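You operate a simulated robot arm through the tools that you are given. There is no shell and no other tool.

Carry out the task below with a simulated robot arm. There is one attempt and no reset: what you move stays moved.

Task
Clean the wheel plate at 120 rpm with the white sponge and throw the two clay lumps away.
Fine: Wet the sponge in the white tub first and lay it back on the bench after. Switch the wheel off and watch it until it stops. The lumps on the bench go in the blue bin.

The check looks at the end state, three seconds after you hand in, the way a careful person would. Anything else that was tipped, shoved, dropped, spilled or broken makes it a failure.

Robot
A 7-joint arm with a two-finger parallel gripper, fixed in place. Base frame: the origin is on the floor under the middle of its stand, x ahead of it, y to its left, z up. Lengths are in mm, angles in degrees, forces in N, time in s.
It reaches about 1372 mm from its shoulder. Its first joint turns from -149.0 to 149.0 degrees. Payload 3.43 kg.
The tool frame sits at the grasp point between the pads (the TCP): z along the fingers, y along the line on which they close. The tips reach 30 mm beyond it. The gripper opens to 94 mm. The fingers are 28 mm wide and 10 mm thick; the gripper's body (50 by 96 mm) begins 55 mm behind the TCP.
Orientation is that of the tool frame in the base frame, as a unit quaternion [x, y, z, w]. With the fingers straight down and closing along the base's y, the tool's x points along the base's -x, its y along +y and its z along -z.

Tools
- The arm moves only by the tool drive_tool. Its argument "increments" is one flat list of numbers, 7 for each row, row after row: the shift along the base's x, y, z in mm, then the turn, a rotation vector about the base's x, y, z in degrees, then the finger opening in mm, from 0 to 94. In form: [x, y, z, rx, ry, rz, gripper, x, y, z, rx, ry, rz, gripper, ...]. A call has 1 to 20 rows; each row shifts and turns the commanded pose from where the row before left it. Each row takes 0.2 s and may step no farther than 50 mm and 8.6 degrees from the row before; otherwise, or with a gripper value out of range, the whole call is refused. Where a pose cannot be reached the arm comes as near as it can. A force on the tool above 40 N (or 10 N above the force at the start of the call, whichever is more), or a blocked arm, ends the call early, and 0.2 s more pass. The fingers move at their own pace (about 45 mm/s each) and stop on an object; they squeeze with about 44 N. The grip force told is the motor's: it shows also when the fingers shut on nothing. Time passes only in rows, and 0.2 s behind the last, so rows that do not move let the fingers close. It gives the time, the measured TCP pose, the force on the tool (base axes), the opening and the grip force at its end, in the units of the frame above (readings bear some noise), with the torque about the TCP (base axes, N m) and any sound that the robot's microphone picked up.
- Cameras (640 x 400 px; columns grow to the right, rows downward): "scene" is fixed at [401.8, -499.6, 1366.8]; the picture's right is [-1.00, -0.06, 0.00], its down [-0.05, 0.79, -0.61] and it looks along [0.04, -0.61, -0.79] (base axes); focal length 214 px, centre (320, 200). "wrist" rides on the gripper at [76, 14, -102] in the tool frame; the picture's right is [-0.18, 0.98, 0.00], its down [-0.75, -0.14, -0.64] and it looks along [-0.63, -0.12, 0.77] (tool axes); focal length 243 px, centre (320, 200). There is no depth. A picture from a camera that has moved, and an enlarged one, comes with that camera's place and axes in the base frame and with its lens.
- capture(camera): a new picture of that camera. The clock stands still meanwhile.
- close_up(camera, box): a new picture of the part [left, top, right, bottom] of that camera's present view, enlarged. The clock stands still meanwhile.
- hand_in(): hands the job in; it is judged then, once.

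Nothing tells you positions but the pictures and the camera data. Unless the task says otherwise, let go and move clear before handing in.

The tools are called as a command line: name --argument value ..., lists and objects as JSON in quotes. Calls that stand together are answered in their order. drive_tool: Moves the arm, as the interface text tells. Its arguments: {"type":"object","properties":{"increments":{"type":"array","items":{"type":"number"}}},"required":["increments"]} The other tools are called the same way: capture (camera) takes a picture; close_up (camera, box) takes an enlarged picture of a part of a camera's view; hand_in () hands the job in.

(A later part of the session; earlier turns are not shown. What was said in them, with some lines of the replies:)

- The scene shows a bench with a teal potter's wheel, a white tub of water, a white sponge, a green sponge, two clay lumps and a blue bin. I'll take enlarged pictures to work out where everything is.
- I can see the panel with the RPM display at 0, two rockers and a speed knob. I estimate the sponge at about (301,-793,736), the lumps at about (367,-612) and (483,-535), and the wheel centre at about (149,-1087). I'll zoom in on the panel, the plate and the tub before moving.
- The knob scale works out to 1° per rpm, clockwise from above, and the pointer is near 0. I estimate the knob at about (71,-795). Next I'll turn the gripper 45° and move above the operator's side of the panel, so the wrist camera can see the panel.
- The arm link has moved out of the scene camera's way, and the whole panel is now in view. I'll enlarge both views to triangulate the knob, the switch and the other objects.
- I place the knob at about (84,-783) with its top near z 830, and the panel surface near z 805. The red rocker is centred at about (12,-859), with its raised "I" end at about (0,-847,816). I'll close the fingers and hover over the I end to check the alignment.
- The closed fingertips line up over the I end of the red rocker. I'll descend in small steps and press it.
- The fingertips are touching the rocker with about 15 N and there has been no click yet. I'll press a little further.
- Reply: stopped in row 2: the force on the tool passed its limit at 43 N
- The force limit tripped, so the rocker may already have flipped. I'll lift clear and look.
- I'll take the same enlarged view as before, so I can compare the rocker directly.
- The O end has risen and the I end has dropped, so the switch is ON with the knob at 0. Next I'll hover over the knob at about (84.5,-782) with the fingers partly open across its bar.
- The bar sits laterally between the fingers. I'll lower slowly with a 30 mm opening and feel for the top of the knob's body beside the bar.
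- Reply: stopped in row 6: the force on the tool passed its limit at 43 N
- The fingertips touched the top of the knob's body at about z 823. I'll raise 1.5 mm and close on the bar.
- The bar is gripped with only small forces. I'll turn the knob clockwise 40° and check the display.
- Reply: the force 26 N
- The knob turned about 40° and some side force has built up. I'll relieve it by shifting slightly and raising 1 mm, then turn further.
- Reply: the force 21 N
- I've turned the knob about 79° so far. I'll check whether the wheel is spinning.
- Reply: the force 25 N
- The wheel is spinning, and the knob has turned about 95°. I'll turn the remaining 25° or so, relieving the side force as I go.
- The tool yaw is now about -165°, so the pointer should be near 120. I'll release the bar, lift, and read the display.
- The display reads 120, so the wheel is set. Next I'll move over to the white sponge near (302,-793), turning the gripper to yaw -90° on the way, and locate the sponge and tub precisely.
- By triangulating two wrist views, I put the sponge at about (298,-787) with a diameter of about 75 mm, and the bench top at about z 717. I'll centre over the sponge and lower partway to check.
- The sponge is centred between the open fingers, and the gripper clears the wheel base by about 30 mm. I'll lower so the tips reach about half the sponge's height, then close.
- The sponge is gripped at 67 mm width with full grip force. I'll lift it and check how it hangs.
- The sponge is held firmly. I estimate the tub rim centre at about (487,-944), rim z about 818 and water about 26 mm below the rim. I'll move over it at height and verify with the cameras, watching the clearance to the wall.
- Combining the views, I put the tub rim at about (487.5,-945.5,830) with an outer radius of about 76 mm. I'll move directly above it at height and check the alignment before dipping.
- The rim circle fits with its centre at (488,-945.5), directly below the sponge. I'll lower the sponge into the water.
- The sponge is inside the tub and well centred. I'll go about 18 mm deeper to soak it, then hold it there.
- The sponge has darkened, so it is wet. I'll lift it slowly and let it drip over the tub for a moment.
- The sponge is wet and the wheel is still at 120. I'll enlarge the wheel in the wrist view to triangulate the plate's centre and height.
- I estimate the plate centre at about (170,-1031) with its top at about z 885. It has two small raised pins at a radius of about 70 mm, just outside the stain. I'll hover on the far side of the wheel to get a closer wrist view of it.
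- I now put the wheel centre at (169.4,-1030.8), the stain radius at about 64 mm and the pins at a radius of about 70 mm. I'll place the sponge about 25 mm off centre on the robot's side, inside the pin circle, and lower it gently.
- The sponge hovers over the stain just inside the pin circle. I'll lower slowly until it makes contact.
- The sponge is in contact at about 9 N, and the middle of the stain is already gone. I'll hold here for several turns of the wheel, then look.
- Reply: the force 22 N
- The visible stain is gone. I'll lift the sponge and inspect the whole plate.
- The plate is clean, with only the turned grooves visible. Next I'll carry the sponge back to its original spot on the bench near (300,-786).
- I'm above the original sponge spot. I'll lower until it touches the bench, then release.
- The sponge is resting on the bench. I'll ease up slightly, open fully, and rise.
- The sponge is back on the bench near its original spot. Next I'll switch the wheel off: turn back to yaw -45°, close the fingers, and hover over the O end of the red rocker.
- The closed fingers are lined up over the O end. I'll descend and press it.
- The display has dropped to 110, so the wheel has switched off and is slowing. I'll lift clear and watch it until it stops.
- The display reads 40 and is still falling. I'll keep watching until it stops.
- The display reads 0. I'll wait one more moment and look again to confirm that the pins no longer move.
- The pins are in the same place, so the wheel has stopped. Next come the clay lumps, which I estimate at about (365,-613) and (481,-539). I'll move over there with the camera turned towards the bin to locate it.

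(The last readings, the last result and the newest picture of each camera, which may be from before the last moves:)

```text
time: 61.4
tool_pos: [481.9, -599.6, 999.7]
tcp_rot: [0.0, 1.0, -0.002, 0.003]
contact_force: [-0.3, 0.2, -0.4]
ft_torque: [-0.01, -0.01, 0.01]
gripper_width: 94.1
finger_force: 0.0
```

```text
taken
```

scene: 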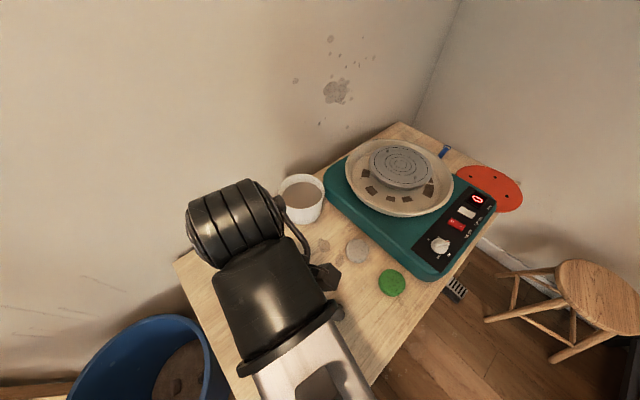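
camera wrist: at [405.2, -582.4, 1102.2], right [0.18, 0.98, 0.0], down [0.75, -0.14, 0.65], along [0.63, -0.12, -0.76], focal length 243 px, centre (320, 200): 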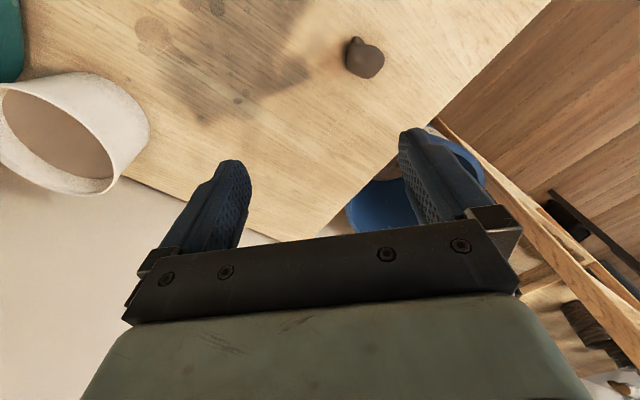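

The bin is beyond the end of the bench, partly hidden behind the gripper in this view. I'll move further towards it at height to see it properly.

drive_tool --increments '[39.7, 20, 4, 0, 0, 0, 94, 39.7, 20, 4, 0, 0, 0, 94, 39.7, 20, 4, 0, 0, 0, 94, 39.7, 20, 4, 0, 0, 0, 94, 39.7, 20, 4, 0, 0, 0, 94, 0, 0, 0, 0, 0, 0, 94]'

capture --camera "wrist"

capture --camera "scene"

```text
time: 62.8
tool_pos: [679.2, -497.7, 1021.4]
tcp_rot: [0.001, 1.0, -0.001, 0.003]
contact_force: [0.4, -0.2, -0.6]
ft_torque: [-0.02, 0.01, -0.01]
gripper_width: 93.8
finger_force: 0.0
```

```text
taken
camera wrist: at [603.0, -482.3, 1123.1], right [0.19, 0.98, 0.0], down [0.75, -0.14, 0.65], along [0.63, -0.12, -0.76], focal length 243 px, centre (320, 200)
```

wrist: 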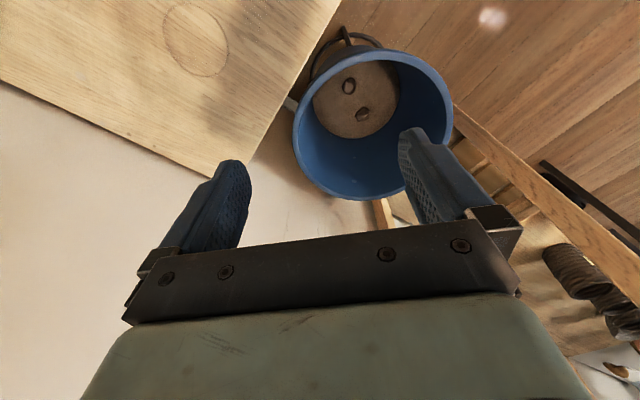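

```text
taken
```

scene: 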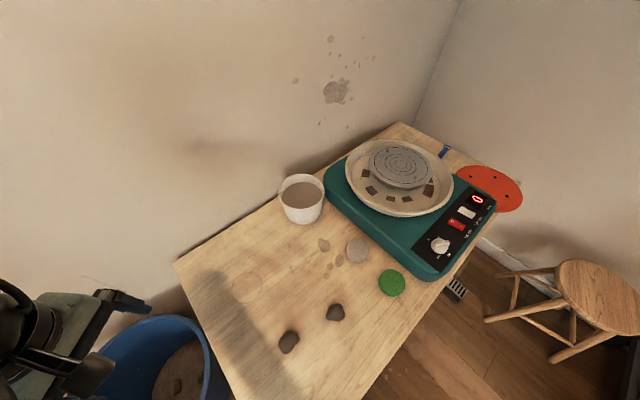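

I place the bin rim centre at about (852,-428,640) with a radius of about 168 mm. Now I'll go back over the larger lump near (481,-539), turning the gripper so it closes across the lump's short axis.

drive_tool --increments '[-14.1, -2.9, -10, 0, 0, -8.1, 94, -14.1, -2.9, -10, 0, 0, -8.1, 94, -14.1, -2.9, -10, 0, 0, -8.1, 94, -14.1, -2.9, -10, 0, 0, -8.1, 94, -14.1, -2.9, -10, 0, 0, -8.1, 94, -14.1, -2.9, -10, 0, 0, -8.1, 94, -14.1, -2.9, -10, 0, 0, -8.1, 94, -14.1, -2.9, -10, 0, 0, -8.1, 94, -14.1, -2.9, -10, 0, 0, -8.1, 94, -14.1, -2.9, -10, 0, 0, -8.1, 94, -14.1, -2.9, -10, 0, 0, -8.1, 94, -14.1, -2.9, -10, 0, 0, -8.1, 94, -14.1, -2.9, -10, 0, 0, -8.1, 94, -14.1, -2.9, -10, 0, 0, -8.1, 94, 0, 0, 0, 0, 0, 0, 94]'

capture --camera "wrist"

capture --camera "scene"

```text
time: 66.0
tool_pos: [481.7, -539.1, 880.2]
tcp_rot: [0.836, 0.549, -0.003, 0.0]
contact_force: [0.3, 0.7, -0.5]
ft_torque: [0.0, 0.01, -0.01]
gripper_width: 93.9
finger_force: 0.1
```

```text
taken
camera wrist: at [526.0, -473.6, 982.7], right [0.83, -0.56, 0.0], down [-0.43, -0.63, 0.65], along [-0.36, -0.53, -0.76], focal length 243 px, centre (320, 200)
```

wrist: 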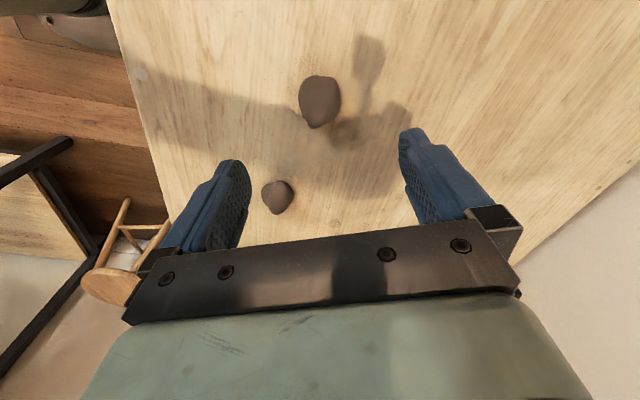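

```text
taken
```

scene: 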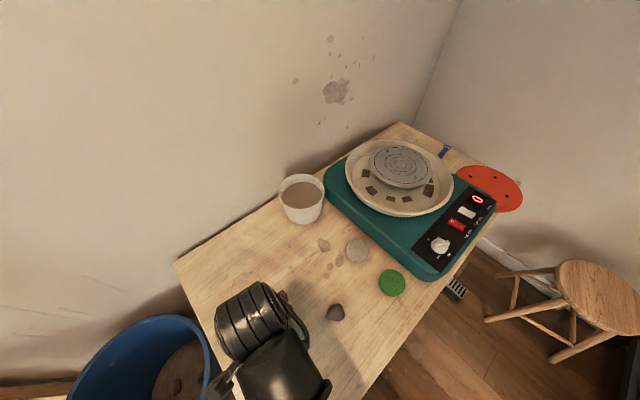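

The larger lump is centred under the gripper at about (480,-541). I'll shift slightly, descend so the tips stay about 6 mm above the bench, and grip it.

drive_tool --increments '[-1.5, -1.5, -45, 0, 0, 0, 94, 0, 0, -45, 0, 0, 0, 94, 0, 0, -25, 0, 0, 0, 94, 0, 0, -8, 0, 0, 0, 94, 0, 0, -3.5, 0, 0, 0, 94, 0, 0, 0, 0, 0, 0, 94]'

capture --camera "wrist"

```text
time: 67.4
tool_pos: [480.4, -541.1, 754.1]
tcp_rot: [0.836, 0.549, -0.003, 0.0]
contact_force: [-1.2, 0.0, 1.2]
ft_torque: [0.0, 0.0, -0.01]
gripper_width: 94.0
finger_force: 0.1
```

```text
taken
camera wrist: at [524.0, -475.1, 856.6], right [0.83, -0.56, 0.0], down [-0.43, -0.63, 0.65], along [-0.36, -0.53, -0.76], focal length 243 px, centre (320, 200)
```

wrist: 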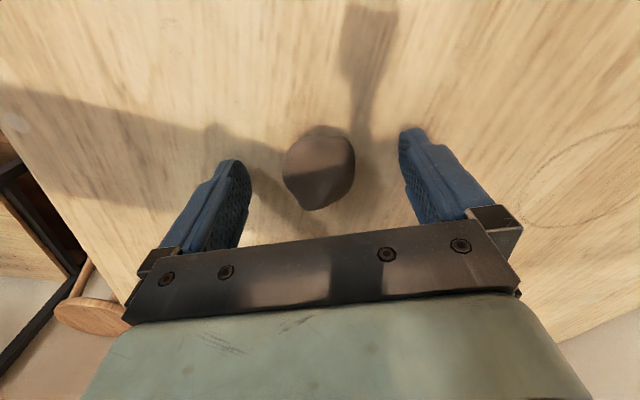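

drive_tool --increments '[0, 0, 0, 0, 0, 0, 75, 0, 0, 0, 0, 0, 0, 55, 0, 0, 0, 0, 0, 0, 35, 0, 0, 0, 0, 0, 0, 15, 0, 0, 0, 0, 0, 0, 10, 0, 0, 0, 0, 0, 0, 10]'

capture --camera "wrist"

```text
time: 68.8
tool_pos: [480.9, -541.1, 754.4]
tcp_rot: [0.836, 0.549, -0.003, 0.0]
contact_force: [-0.4, 1.0, -0.1]
ft_torque: [0.06, -0.06, 0.0]
gripper_width: 44.3
finger_force: 44.1
```

```text
taken
camera wrist: at [524.0, -475.0, 856.7], right [0.83, -0.56, 0.0], down [-0.43, -0.63, 0.65], along [-0.36, -0.53, -0.76], focal length 243 px, centre (320, 200)
```

wrist: 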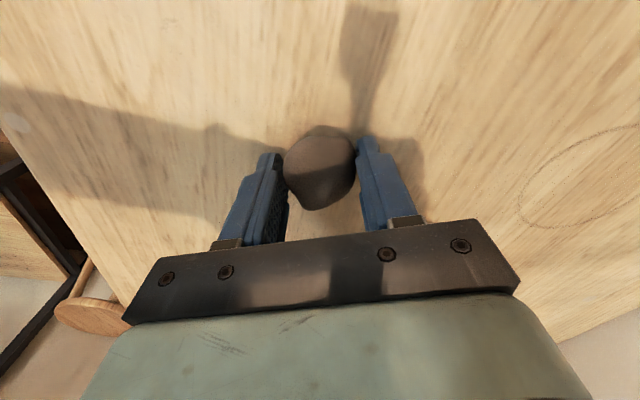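

The lump is gripped at 44 mm width. I'll lift it and check the hold, then move over the bin.

drive_tool --increments '[0, 0, 10, 0, 0, 0, 10, 0, 0, 35, 0, 0, 0, 10, 0, 0, 45, 0, 0, 0, 10, 0, 0, 30, 0, 0, 0, 10, 0, 0, 0, 0, 0, 0, 10]'

capture --camera "wrist"

```text
time: 70.0
tool_pos: [482.3, -541.5, 875.3]
tcp_rot: [0.836, 0.549, -0.004, 0.0]
contact_force: [-0.4, -0.5, -1.3]
ft_torque: [0.01, -0.01, 0.01]
gripper_width: 44.0
finger_force: 44.2
```

```text
taken
camera wrist: at [526.1, -476.3, 977.1], right [0.83, -0.56, 0.0], down [-0.43, -0.63, 0.65], along [-0.36, -0.53, -0.76], focal length 243 px, centre (320, 200)
```

wrist: 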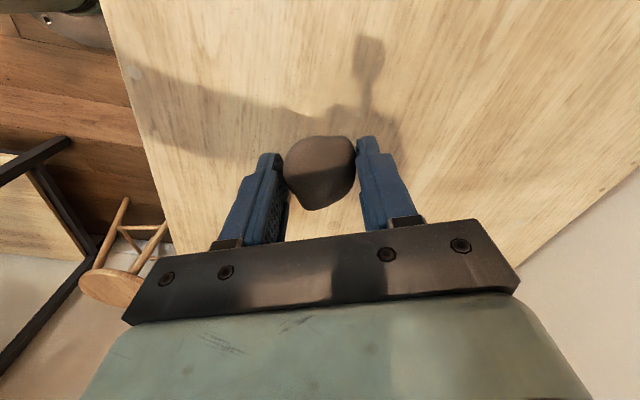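

The lump is held securely. I'll carry it over the bench end to above the bin centre at about (852,-428).

drive_tool --increments '[41, 12.6, 0, 0, 0, 0, 10, 41, 12.6, 0, 0, 0, 0, 10, 41, 12.6, 0, 0, 0, 0, 10, 41, 12.6, 0, 0, 0, 0, 10, 41, 12.6, 0, 0, 0, 0, 10, 41, 12.6, 0, 0, 0, 0, 10, 41, 12.6, 0, 0, 0, 0, 10, 41, 12.6, 0, 0, 0, 0, 10, 41, 12.6, 0, 0, 0, 0, 10, 0, 0, 0, 0, 0, 0, 10]'

capture --camera "wrist"

capture --camera "scene"

```text
time: 72.2
tool_pos: [848.9, -424.9, 873.0]
tcp_rot: [0.835, 0.55, -0.003, 0.001]
contact_force: [0.5, -0.4, -0.3]
ft_torque: [-0.02, 0.0, 0.03]
gripper_width: 44.4
finger_force: 44.3
```

```text
taken
camera wrist: at [893.3, -359.6, 975.3], right [0.83, -0.56, 0.0], down [-0.43, -0.63, 0.65], along [-0.36, -0.53, -0.76], focal length 243 px, centre (320, 200)
```

wrist: 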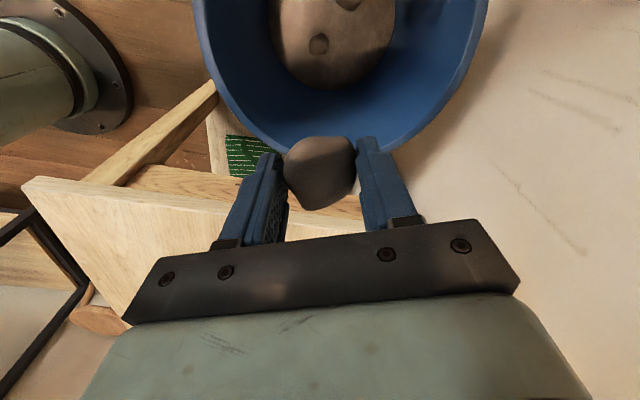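

```text
taken
```

scene: 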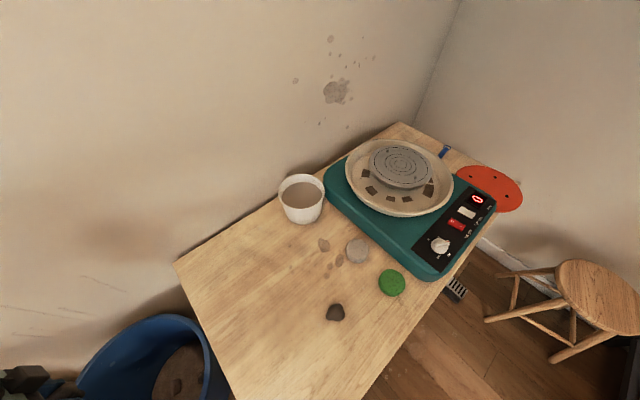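

From this closer view I put the bin centre at about (888,-413) with its rim lower, near z 580. I'll shift towards the centre and lower the lump to the rim before letting go.

drive_tool --increments '[17, 6, 0, 0, 0, 0, 10, 17, 6, -20, 0, 0, 0, 10, 0, 0, -40, 0, 0, 0, 10, 0, 0, -40, 0, 0, 0, 10, 0, 0, -40, 0, 0, 0, 10, 0, 0, -40, 0, 0, 0, 10, 0, 0, 0, 0, 0, 0, 10]'

capture --camera "wrist"

capture --camera "scene"

```text
time: 73.8
tool_pos: [885.2, -416.8, 693.7]
tcp_rot: [0.836, 0.548, -0.003, 0.0]
contact_force: [0.1, 0.0, 0.1]
ft_torque: [-0.04, 0.0, -0.02]
gripper_width: 44.0
finger_force: 44.2
```

```text
taken
camera wrist: at [929.5, -350.3, 795.9], right [0.83, -0.56, 0.0], down [-0.43, -0.63, 0.65], along [-0.36, -0.53, -0.76], focal length 243 px, centre (320, 200)
```

wrist: 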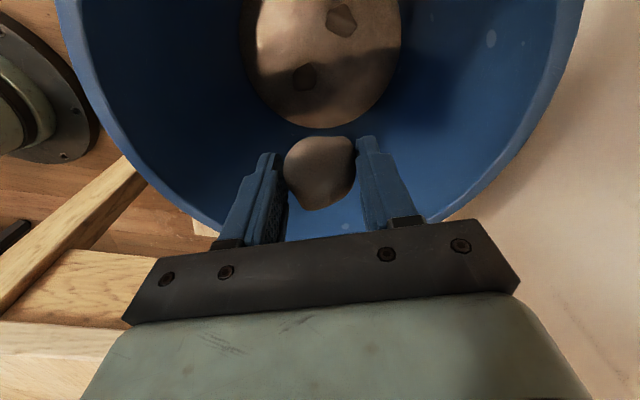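

```text
taken
```

scene: 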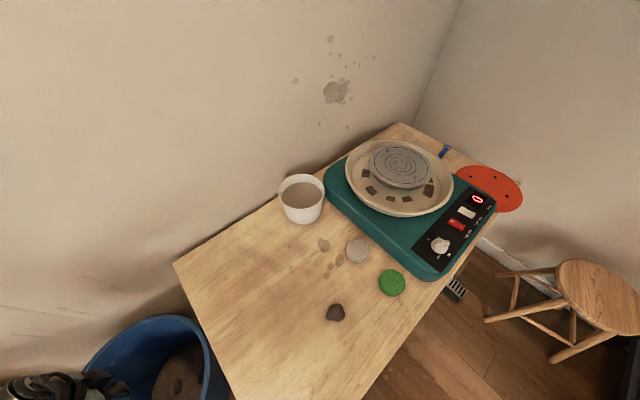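

The drop line falls onto the bin's floor disc. I'll lower another 60 mm and release.

drive_tool --increments '[6, 6, -30, 0, 0, 0, 10, 4, 4, -30, 0, 0, 0, 10, 0, 0, 0, 0, 0, 0, 10, 0, 0, 0, 0, 0, 0, 60, 0, 0, 0, 0, 0, 0, 94, 0, 0, 0, 0, 0, 0, 94, 0, 0, 0, 0, 0, 0, 94]'

capture --camera "wrist"

```text
time: 75.4
tool_pos: [895.0, -405.7, 635.6]
tcp_rot: [0.836, 0.549, -0.003, 0.0]
contact_force: [-0.5, 0.2, 0.5]
ft_torque: [0.01, 0.01, -0.02]
gripper_width: 94.0
finger_force: 0.0
```

```text
taken
camera wrist: at [938.9, -340.3, 736.9], right [0.83, -0.56, 0.0], down [-0.43, -0.63, 0.65], along [-0.36, -0.53, -0.76], focal length 243 px, centre (320, 200)
```

wrist: 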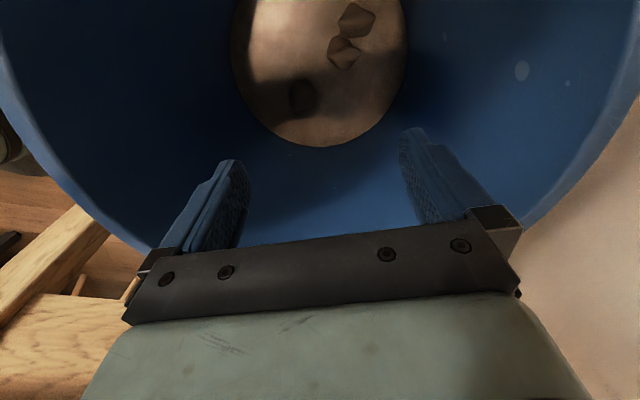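

The lump is in the bin, where three pieces now show. I'll rise out and go to the second lump near (365,-613).

drive_tool --increments '[0, 0, 45, 0, 0, 0, 94, 0, 0, 48, 0, 0, 0, 94, 0, 0, 48, 0, 0, 0, 94, 0, 0, 48, 0, 0, 0, 94, 0, 0, 48, 0, 0, 0, 94, -40.8, -15.9, 0, 0, 0, 0, 94, -40.8, -15.9, 0, 0, 0, 0, 94, -40.8, -15.9, 0, 0, 0, 0, 94, -40.8, -15.9, 0, 0, 0, 0, 94, -40.8, -15.9, 0, 0, 0, 0, 94, -40.8, -15.9, 0, 0, 0, 0, 94, -40.8, -15.9, 0, 0, 0, 0, 94, -40.8, -15.9, 0, 0, 0, 0, 94, -40.8, -15.9, 0, 0, 0, 0, 94, -40.8, -15.9, 0, 0, 0, 0, 94, -40.8, -15.9, 0, 0, 0, 0, 94, -40.8, -15.9, 0, 0, 0, 0, 94, -40.8, -15.9, 0, 0, 0, 0, 94, 0, 0, 0, 0, 0, 0, 94]'

capture --camera "wrist"

capture --camera "scene"

```text
time: 79.4
tool_pos: [363.5, -612.7, 871.8]
tcp_rot: [0.836, 0.549, -0.003, 0.0]
contact_force: [-0.9, 0.1, -0.6]
ft_torque: [0.02, 0.02, -0.01]
gripper_width: 94.2
finger_force: 0.1
```

```text
taken
camera wrist: at [405.9, -547.2, 973.7], right [0.83, -0.56, 0.0], down [-0.43, -0.63, 0.65], along [-0.36, -0.53, -0.76], focal length 243 px, centre (320, 200)
```

wrist: 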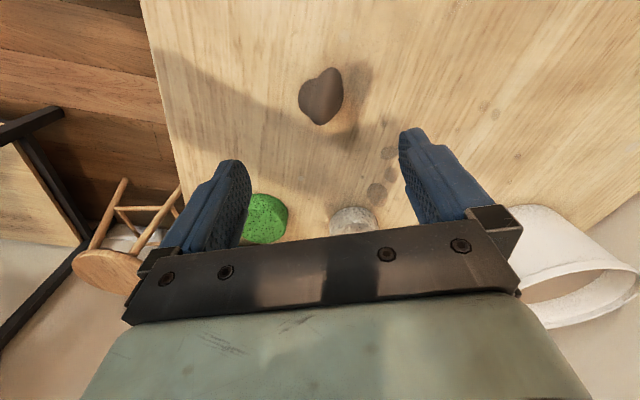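

```text
taken
```

scene: 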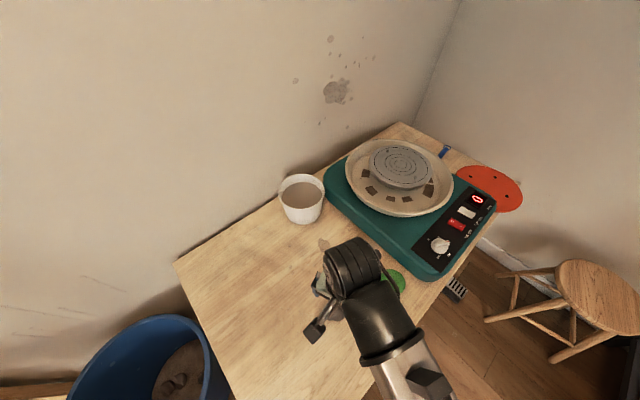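

The second lump is nearly centred at about (365.6,-610). I'll shift slightly, descend and grip it.

drive_tool --increments '[2, 3, -45, 0, 0, 0, 94, 0, 0, -45, 0, 0, 0, 94, 0, 0, -20, 0, 0, 0, 94, 0, 0, -7.5, 0, 0, 0, 94, 0, 0, 0, 0, 0, 0, 94]'

capture --camera "wrist"

```text
time: 80.6
tool_pos: [364.0, -608.6, 753.4]
tcp_rot: [0.836, 0.549, -0.003, -0.001]
contact_force: [-0.6, 0.4, 0.7]
ft_torque: [0.0, 0.0, 0.0]
gripper_width: 94.1
finger_force: 0.0
```

```text
taken
camera wrist: at [407.8, -543.7, 856.4], right [0.83, -0.56, 0.0], down [-0.43, -0.63, 0.65], along [-0.36, -0.53, -0.76], focal length 243 px, centre (320, 200)
```

wrist: 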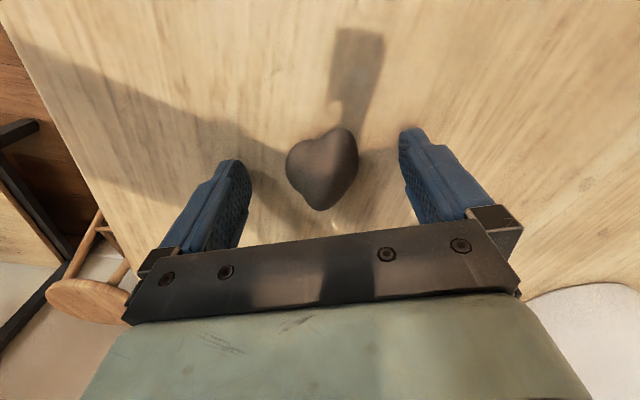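

drive_tool --increments '[0, 0, 0, 0, 0, 0, 75, 0, 0, 0, 0, 0, 0, 55, 0, 0, 0, 0, 0, 0, 35, 0, 0, 0, 0, 0, 0, 15, 0, 0, 0, 0, 0, 0, 10, 0, 0, 0, 0, 0, 0, 10]'

capture --camera "wrist"

```text
time: 82.0
tool_pos: [363.0, -609.7, 754.4]
tcp_rot: [0.836, 0.548, -0.003, 0.0]
contact_force: [1.3, 0.8, 0.1]
ft_torque: [-0.01, -0.01, -0.01]
gripper_width: 44.7
finger_force: 44.0
```

```text
taken
camera wrist: at [407.7, -543.6, 856.5], right [0.83, -0.56, 0.0], down [-0.43, -0.63, 0.65], along [-0.36, -0.53, -0.76], focal length 243 px, centre (320, 200)
```

wrist: 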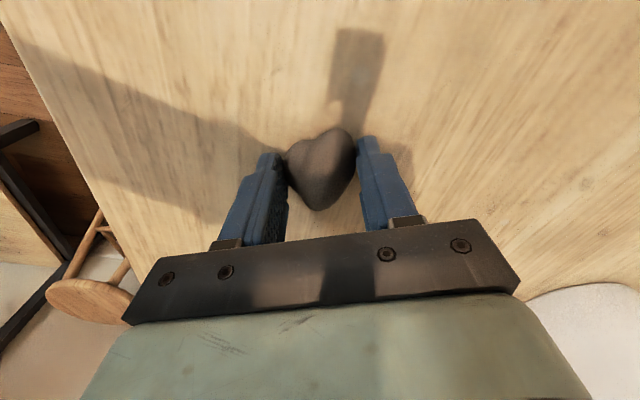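

The second lump is gripped at 44.7 mm width. I'll lift it and check the hold before carrying it.

drive_tool --increments '[0, 0, 10, 0, 0, 0, 10, 0, 0, 35, 0, 0, 0, 10, 0, 0, 45, 0, 0, 0, 10, 0, 0, 30, 0, 0, 0, 10, 0, 0, 0, 0, 0, 0, 10]'

capture --camera "wrist"

```text
time: 83.2
tool_pos: [364.5, -609.0, 872.3]
tcp_rot: [0.836, 0.548, -0.003, 0.0]
contact_force: [-0.6, 0.6, 0.3]
ft_torque: [-0.02, 0.0, 0.0]
gripper_width: 44.8
finger_force: 43.5
```

```text
taken
camera wrist: at [409.4, -543.8, 974.8], right [0.83, -0.56, 0.0], down [-0.43, -0.63, 0.65], along [-0.36, -0.53, -0.76], focal length 243 px, centre (320, 200)
```

wrist: 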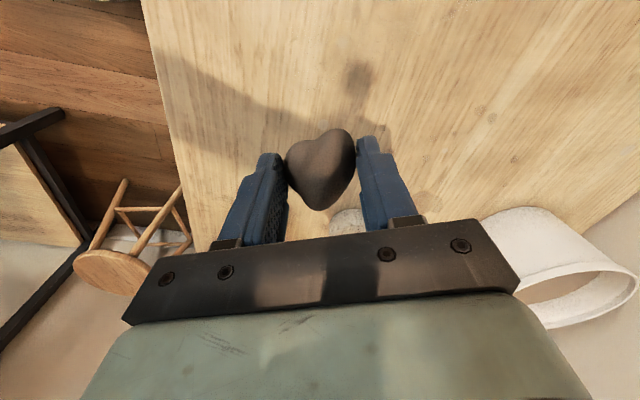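

The lump is held well. I'll carry it to the same spot over the bin at about (895,-406) and lower it.

drive_tool --increments '[40.8, 15.6, 0, 0, 0, 0, 10, 40.8, 15.6, 0, 0, 0, 0, 10, 40.8, 15.6, 0, 0, 0, 0, 10, 40.8, 15.6, 0, 0, 0, 0, 10, 40.8, 15.6, 0, 0, 0, 0, 10, 40.8, 15.6, 0, 0, 0, 0, 10, 40.8, 15.6, 0, 0, 0, 0, 10, 40.8, 15.6, 0, 0, 0, 0, 10, 40.8, 15.6, 0, 0, 0, 0, 10, 40.8, 15.6, 0, 0, 0, 0, 10, 40.8, 15.6, 0, 0, 0, 0, 10, 40.8, 15.6, 0, 0, 0, 0, 10, 40.8, 15.6, 0, 0, 0, 0, 10, 0, 0, -45, 0, 0, 0, 10, 0, 0, -45, 0, 0, 0, 10, 0, 0, -45, 0, 0, 0, 10, 0, 0, -45, 0, 0, 0, 10, 0, 0, 0, 0, 0, 0, 10]'

capture --camera "wrist"

```text
time: 87.0
tool_pos: [897.7, -406.0, 693.3]
tcp_rot: [0.836, 0.549, -0.003, 0.001]
contact_force: [0.5, 0.9, -0.9]
ft_torque: [-0.03, -0.02, -0.02]
gripper_width: 44.6
finger_force: 44.2
```

```text
taken
camera wrist: at [941.5, -341.0, 795.3], right [0.83, -0.56, 0.0], down [-0.43, -0.63, 0.65], along [-0.36, -0.53, -0.76], focal length 243 px, centre (320, 200)
```

wrist: 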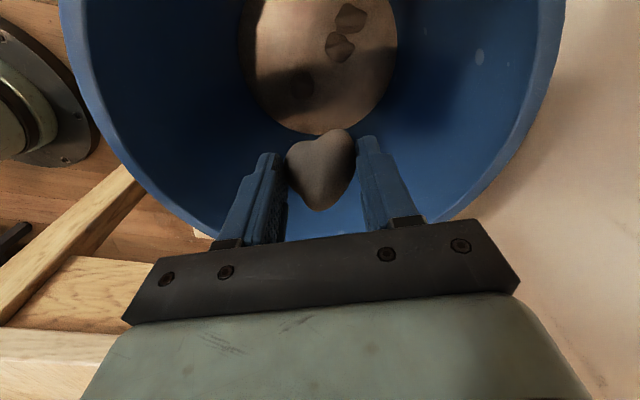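

The lump is over the bin's floor disc. I'll lower 60 mm more and release.

drive_tool --increments '[0, 0, -30, 0, 0, 0, 10, 0, 0, -30, 0, 0, 0, 10, 0, 0, 0, 0, 0, 0, 10, 0, 0, 0, 0, 0, 0, 60, 0, 0, 0, 0, 0, 0, 94, 0, 0, 0, 0, 0, 0, 94, 0, 0, 0, 0, 0, 0, 94]'

capture --camera "wrist"

```text
time: 88.6
tool_pos: [897.3, -406.0, 633.9]
tcp_rot: [0.836, 0.549, -0.003, -0.001]
contact_force: [-0.3, -0.5, 0.1]
ft_torque: [0.03, -0.01, 0.0]
gripper_width: 94.0
finger_force: 0.0
```

```text
taken
camera wrist: at [941.4, -340.1, 736.1], right [0.83, -0.56, 0.0], down [-0.43, -0.63, 0.65], along [-0.36, -0.53, -0.76], focal length 243 px, centre (320, 200)
```

wrist: 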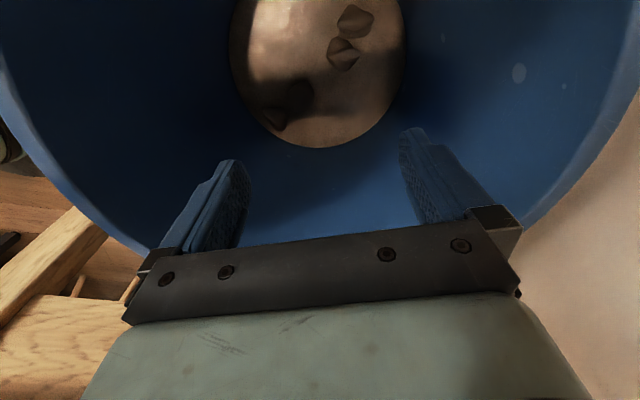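

Both lumps should now be in the bin. I'll zoom in to confirm, then rise out and move clear.

close_up --camera "wrist" --box '[220, 0, 420, 150]'

drive_tool --increments '[0, 0, 45, 0, 0, 0, 94, 0, 0, 48, 0, 0, 0, 94, 0, 0, 48, 0, 0, 0, 94, 0, 0, 48, 0, 0, 0, 94, 0, 0, 48, 0, 0, 0, 94, 0, 0, 40, 0, 0, 0, 94, -40, 5, 15, 0, 0, 0, 94, -40, 5, 15, 0, 0, 0, 94, -40, 5, 15, 0, 0, 0, 94, -40, 5, 15, 0, 0, 0, 94, 0, 0, 0, 0, 0, 0, 94]'

capture --camera "scene"

capture --camera "wrist"

```text
2.67 times, centred on (320, 75) of wrist
camera zoom: at [941.4, -340.1, 736.1], right [0.83, -0.56, 0.0], down [-0.43, -0.63, 0.65], along [-0.36, -0.53, -0.76], focal length 647 px, centre (320, 533)
```

zoom: 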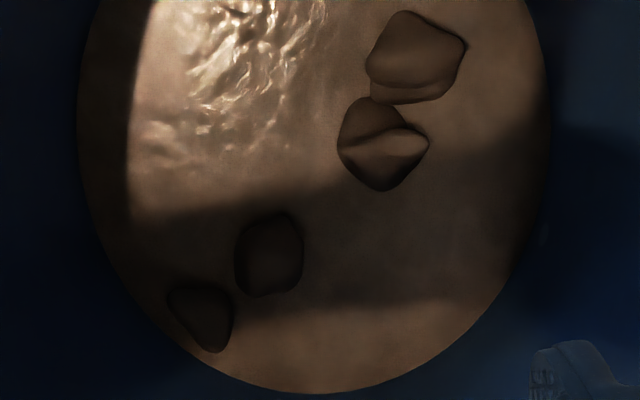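

```text
time: 91.0
tool_pos: [736.3, -385.0, 969.3]
tcp_rot: [0.836, 0.549, -0.004, 0.001]
contact_force: [0.8, 0.3, 0.5]
ft_torque: [0.0, 0.0, 0.01]
gripper_width: 94.3
finger_force: 0.1
```

```text
taken
```

scene: 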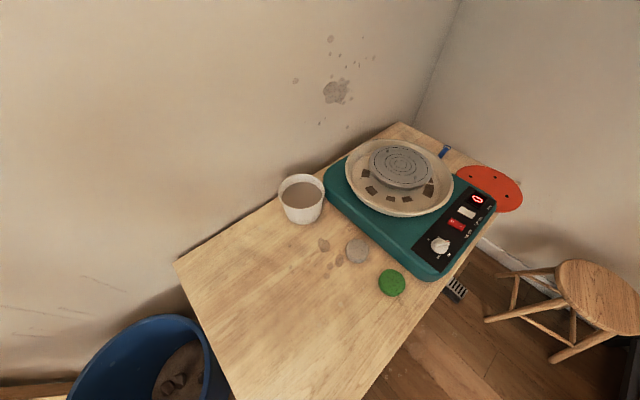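

```text
taken
camera wrist: at [780.3, -319.7, 1071.6], right [0.83, -0.56, 0.0], down [-0.43, -0.63, 0.65], along [-0.36, -0.53, -0.76], focal length 243 px, centre (320, 200)
```

wrist: 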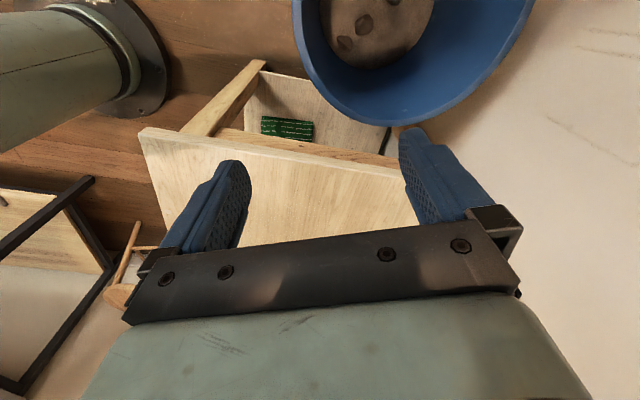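

Four pieces now lie in the bin, two of them mine, and the bench is clear of lumps. I'll do a last enlarged check of the wheel, tub and sponges.

close_up --camera "scene" --box '[340, 120, 510, 270]'

close_up --camera "scene" --box '[260, 160, 430, 310]'

close_up --camera "scene" --box '[60, 290, 240, 400]'

```text
2.67 times, centred on (425, 195) of scene
camera zoom: at [401.8, -499.6, 1366.8], right [-1.0, -0.06, 0.0], down [-0.05, 0.79, -0.61], along [0.04, -0.61, -0.79], focal length 572 px, centre (40, 213)
```

zoom: 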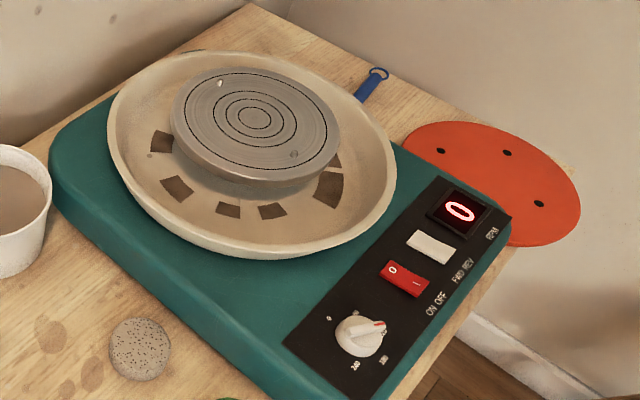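

```text
2.67 times, centred on (345, 235) of scene
camera zoom: at [401.8, -499.6, 1366.8], right [-1.0, -0.06, 0.0], down [-0.05, 0.79, -0.61], along [0.04, -0.61, -0.79], focal length 572 px, centre (253, 107)
```

zoom: 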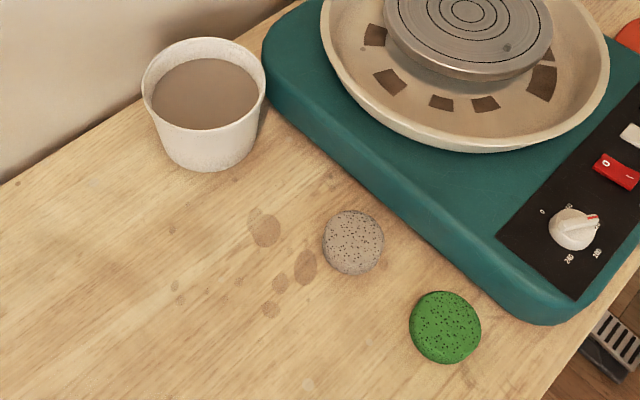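

```text
3.56 times, centred on (150, 345) of scene
camera zoom: at [401.8, -499.6, 1366.8], right [-1.0, -0.06, 0.0], down [-0.05, 0.79, -0.61], along [0.04, -0.61, -0.79], focal length 763 px, centre (924, -316)
```

zoom: 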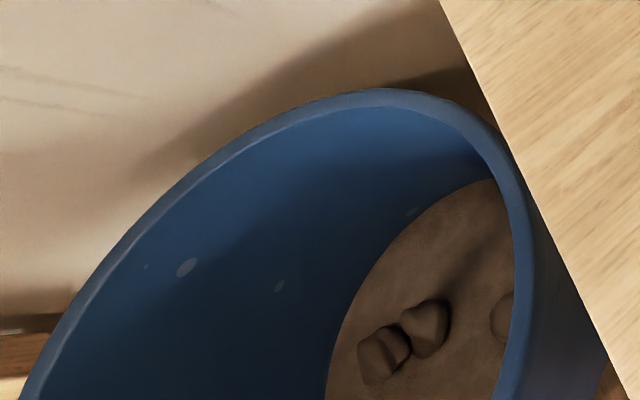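

The plate is clean and the wheel is switched off and stopped, with the display at 0. The wet sponge is back on the bench, both lumps are in the blue bin, and the tub and everything else are upright. The gripper is open and clear, so I'm handing in.

hand_in

```text
The job is handed in.
```

The job is handed in, and from the last pictures everything you asked for is done. I don't have the check's result yet.

- **Wheel plate:** I wet the white sponge in the white tub, ran the wheel at 120 rpm on the display and wiped the plate. The brown stain is gone and only the turned grooves show.
- **Sponge:** It is back on the bench, within a few millimetres of where it started.
- **Wheel:** I switched it off and watched it run down. The display read 0 and the plate's pins were in the same place in two looks a second apart. I left the speed knob set at 120.
- **Clay lumps:** Both are in the blue bin, beside the two pieces that were already there.

In the last pictures the tub, green sponge, orange disc and blue tool were where they started, and I saw no spilled water. The gripper is open and clear of the bench.
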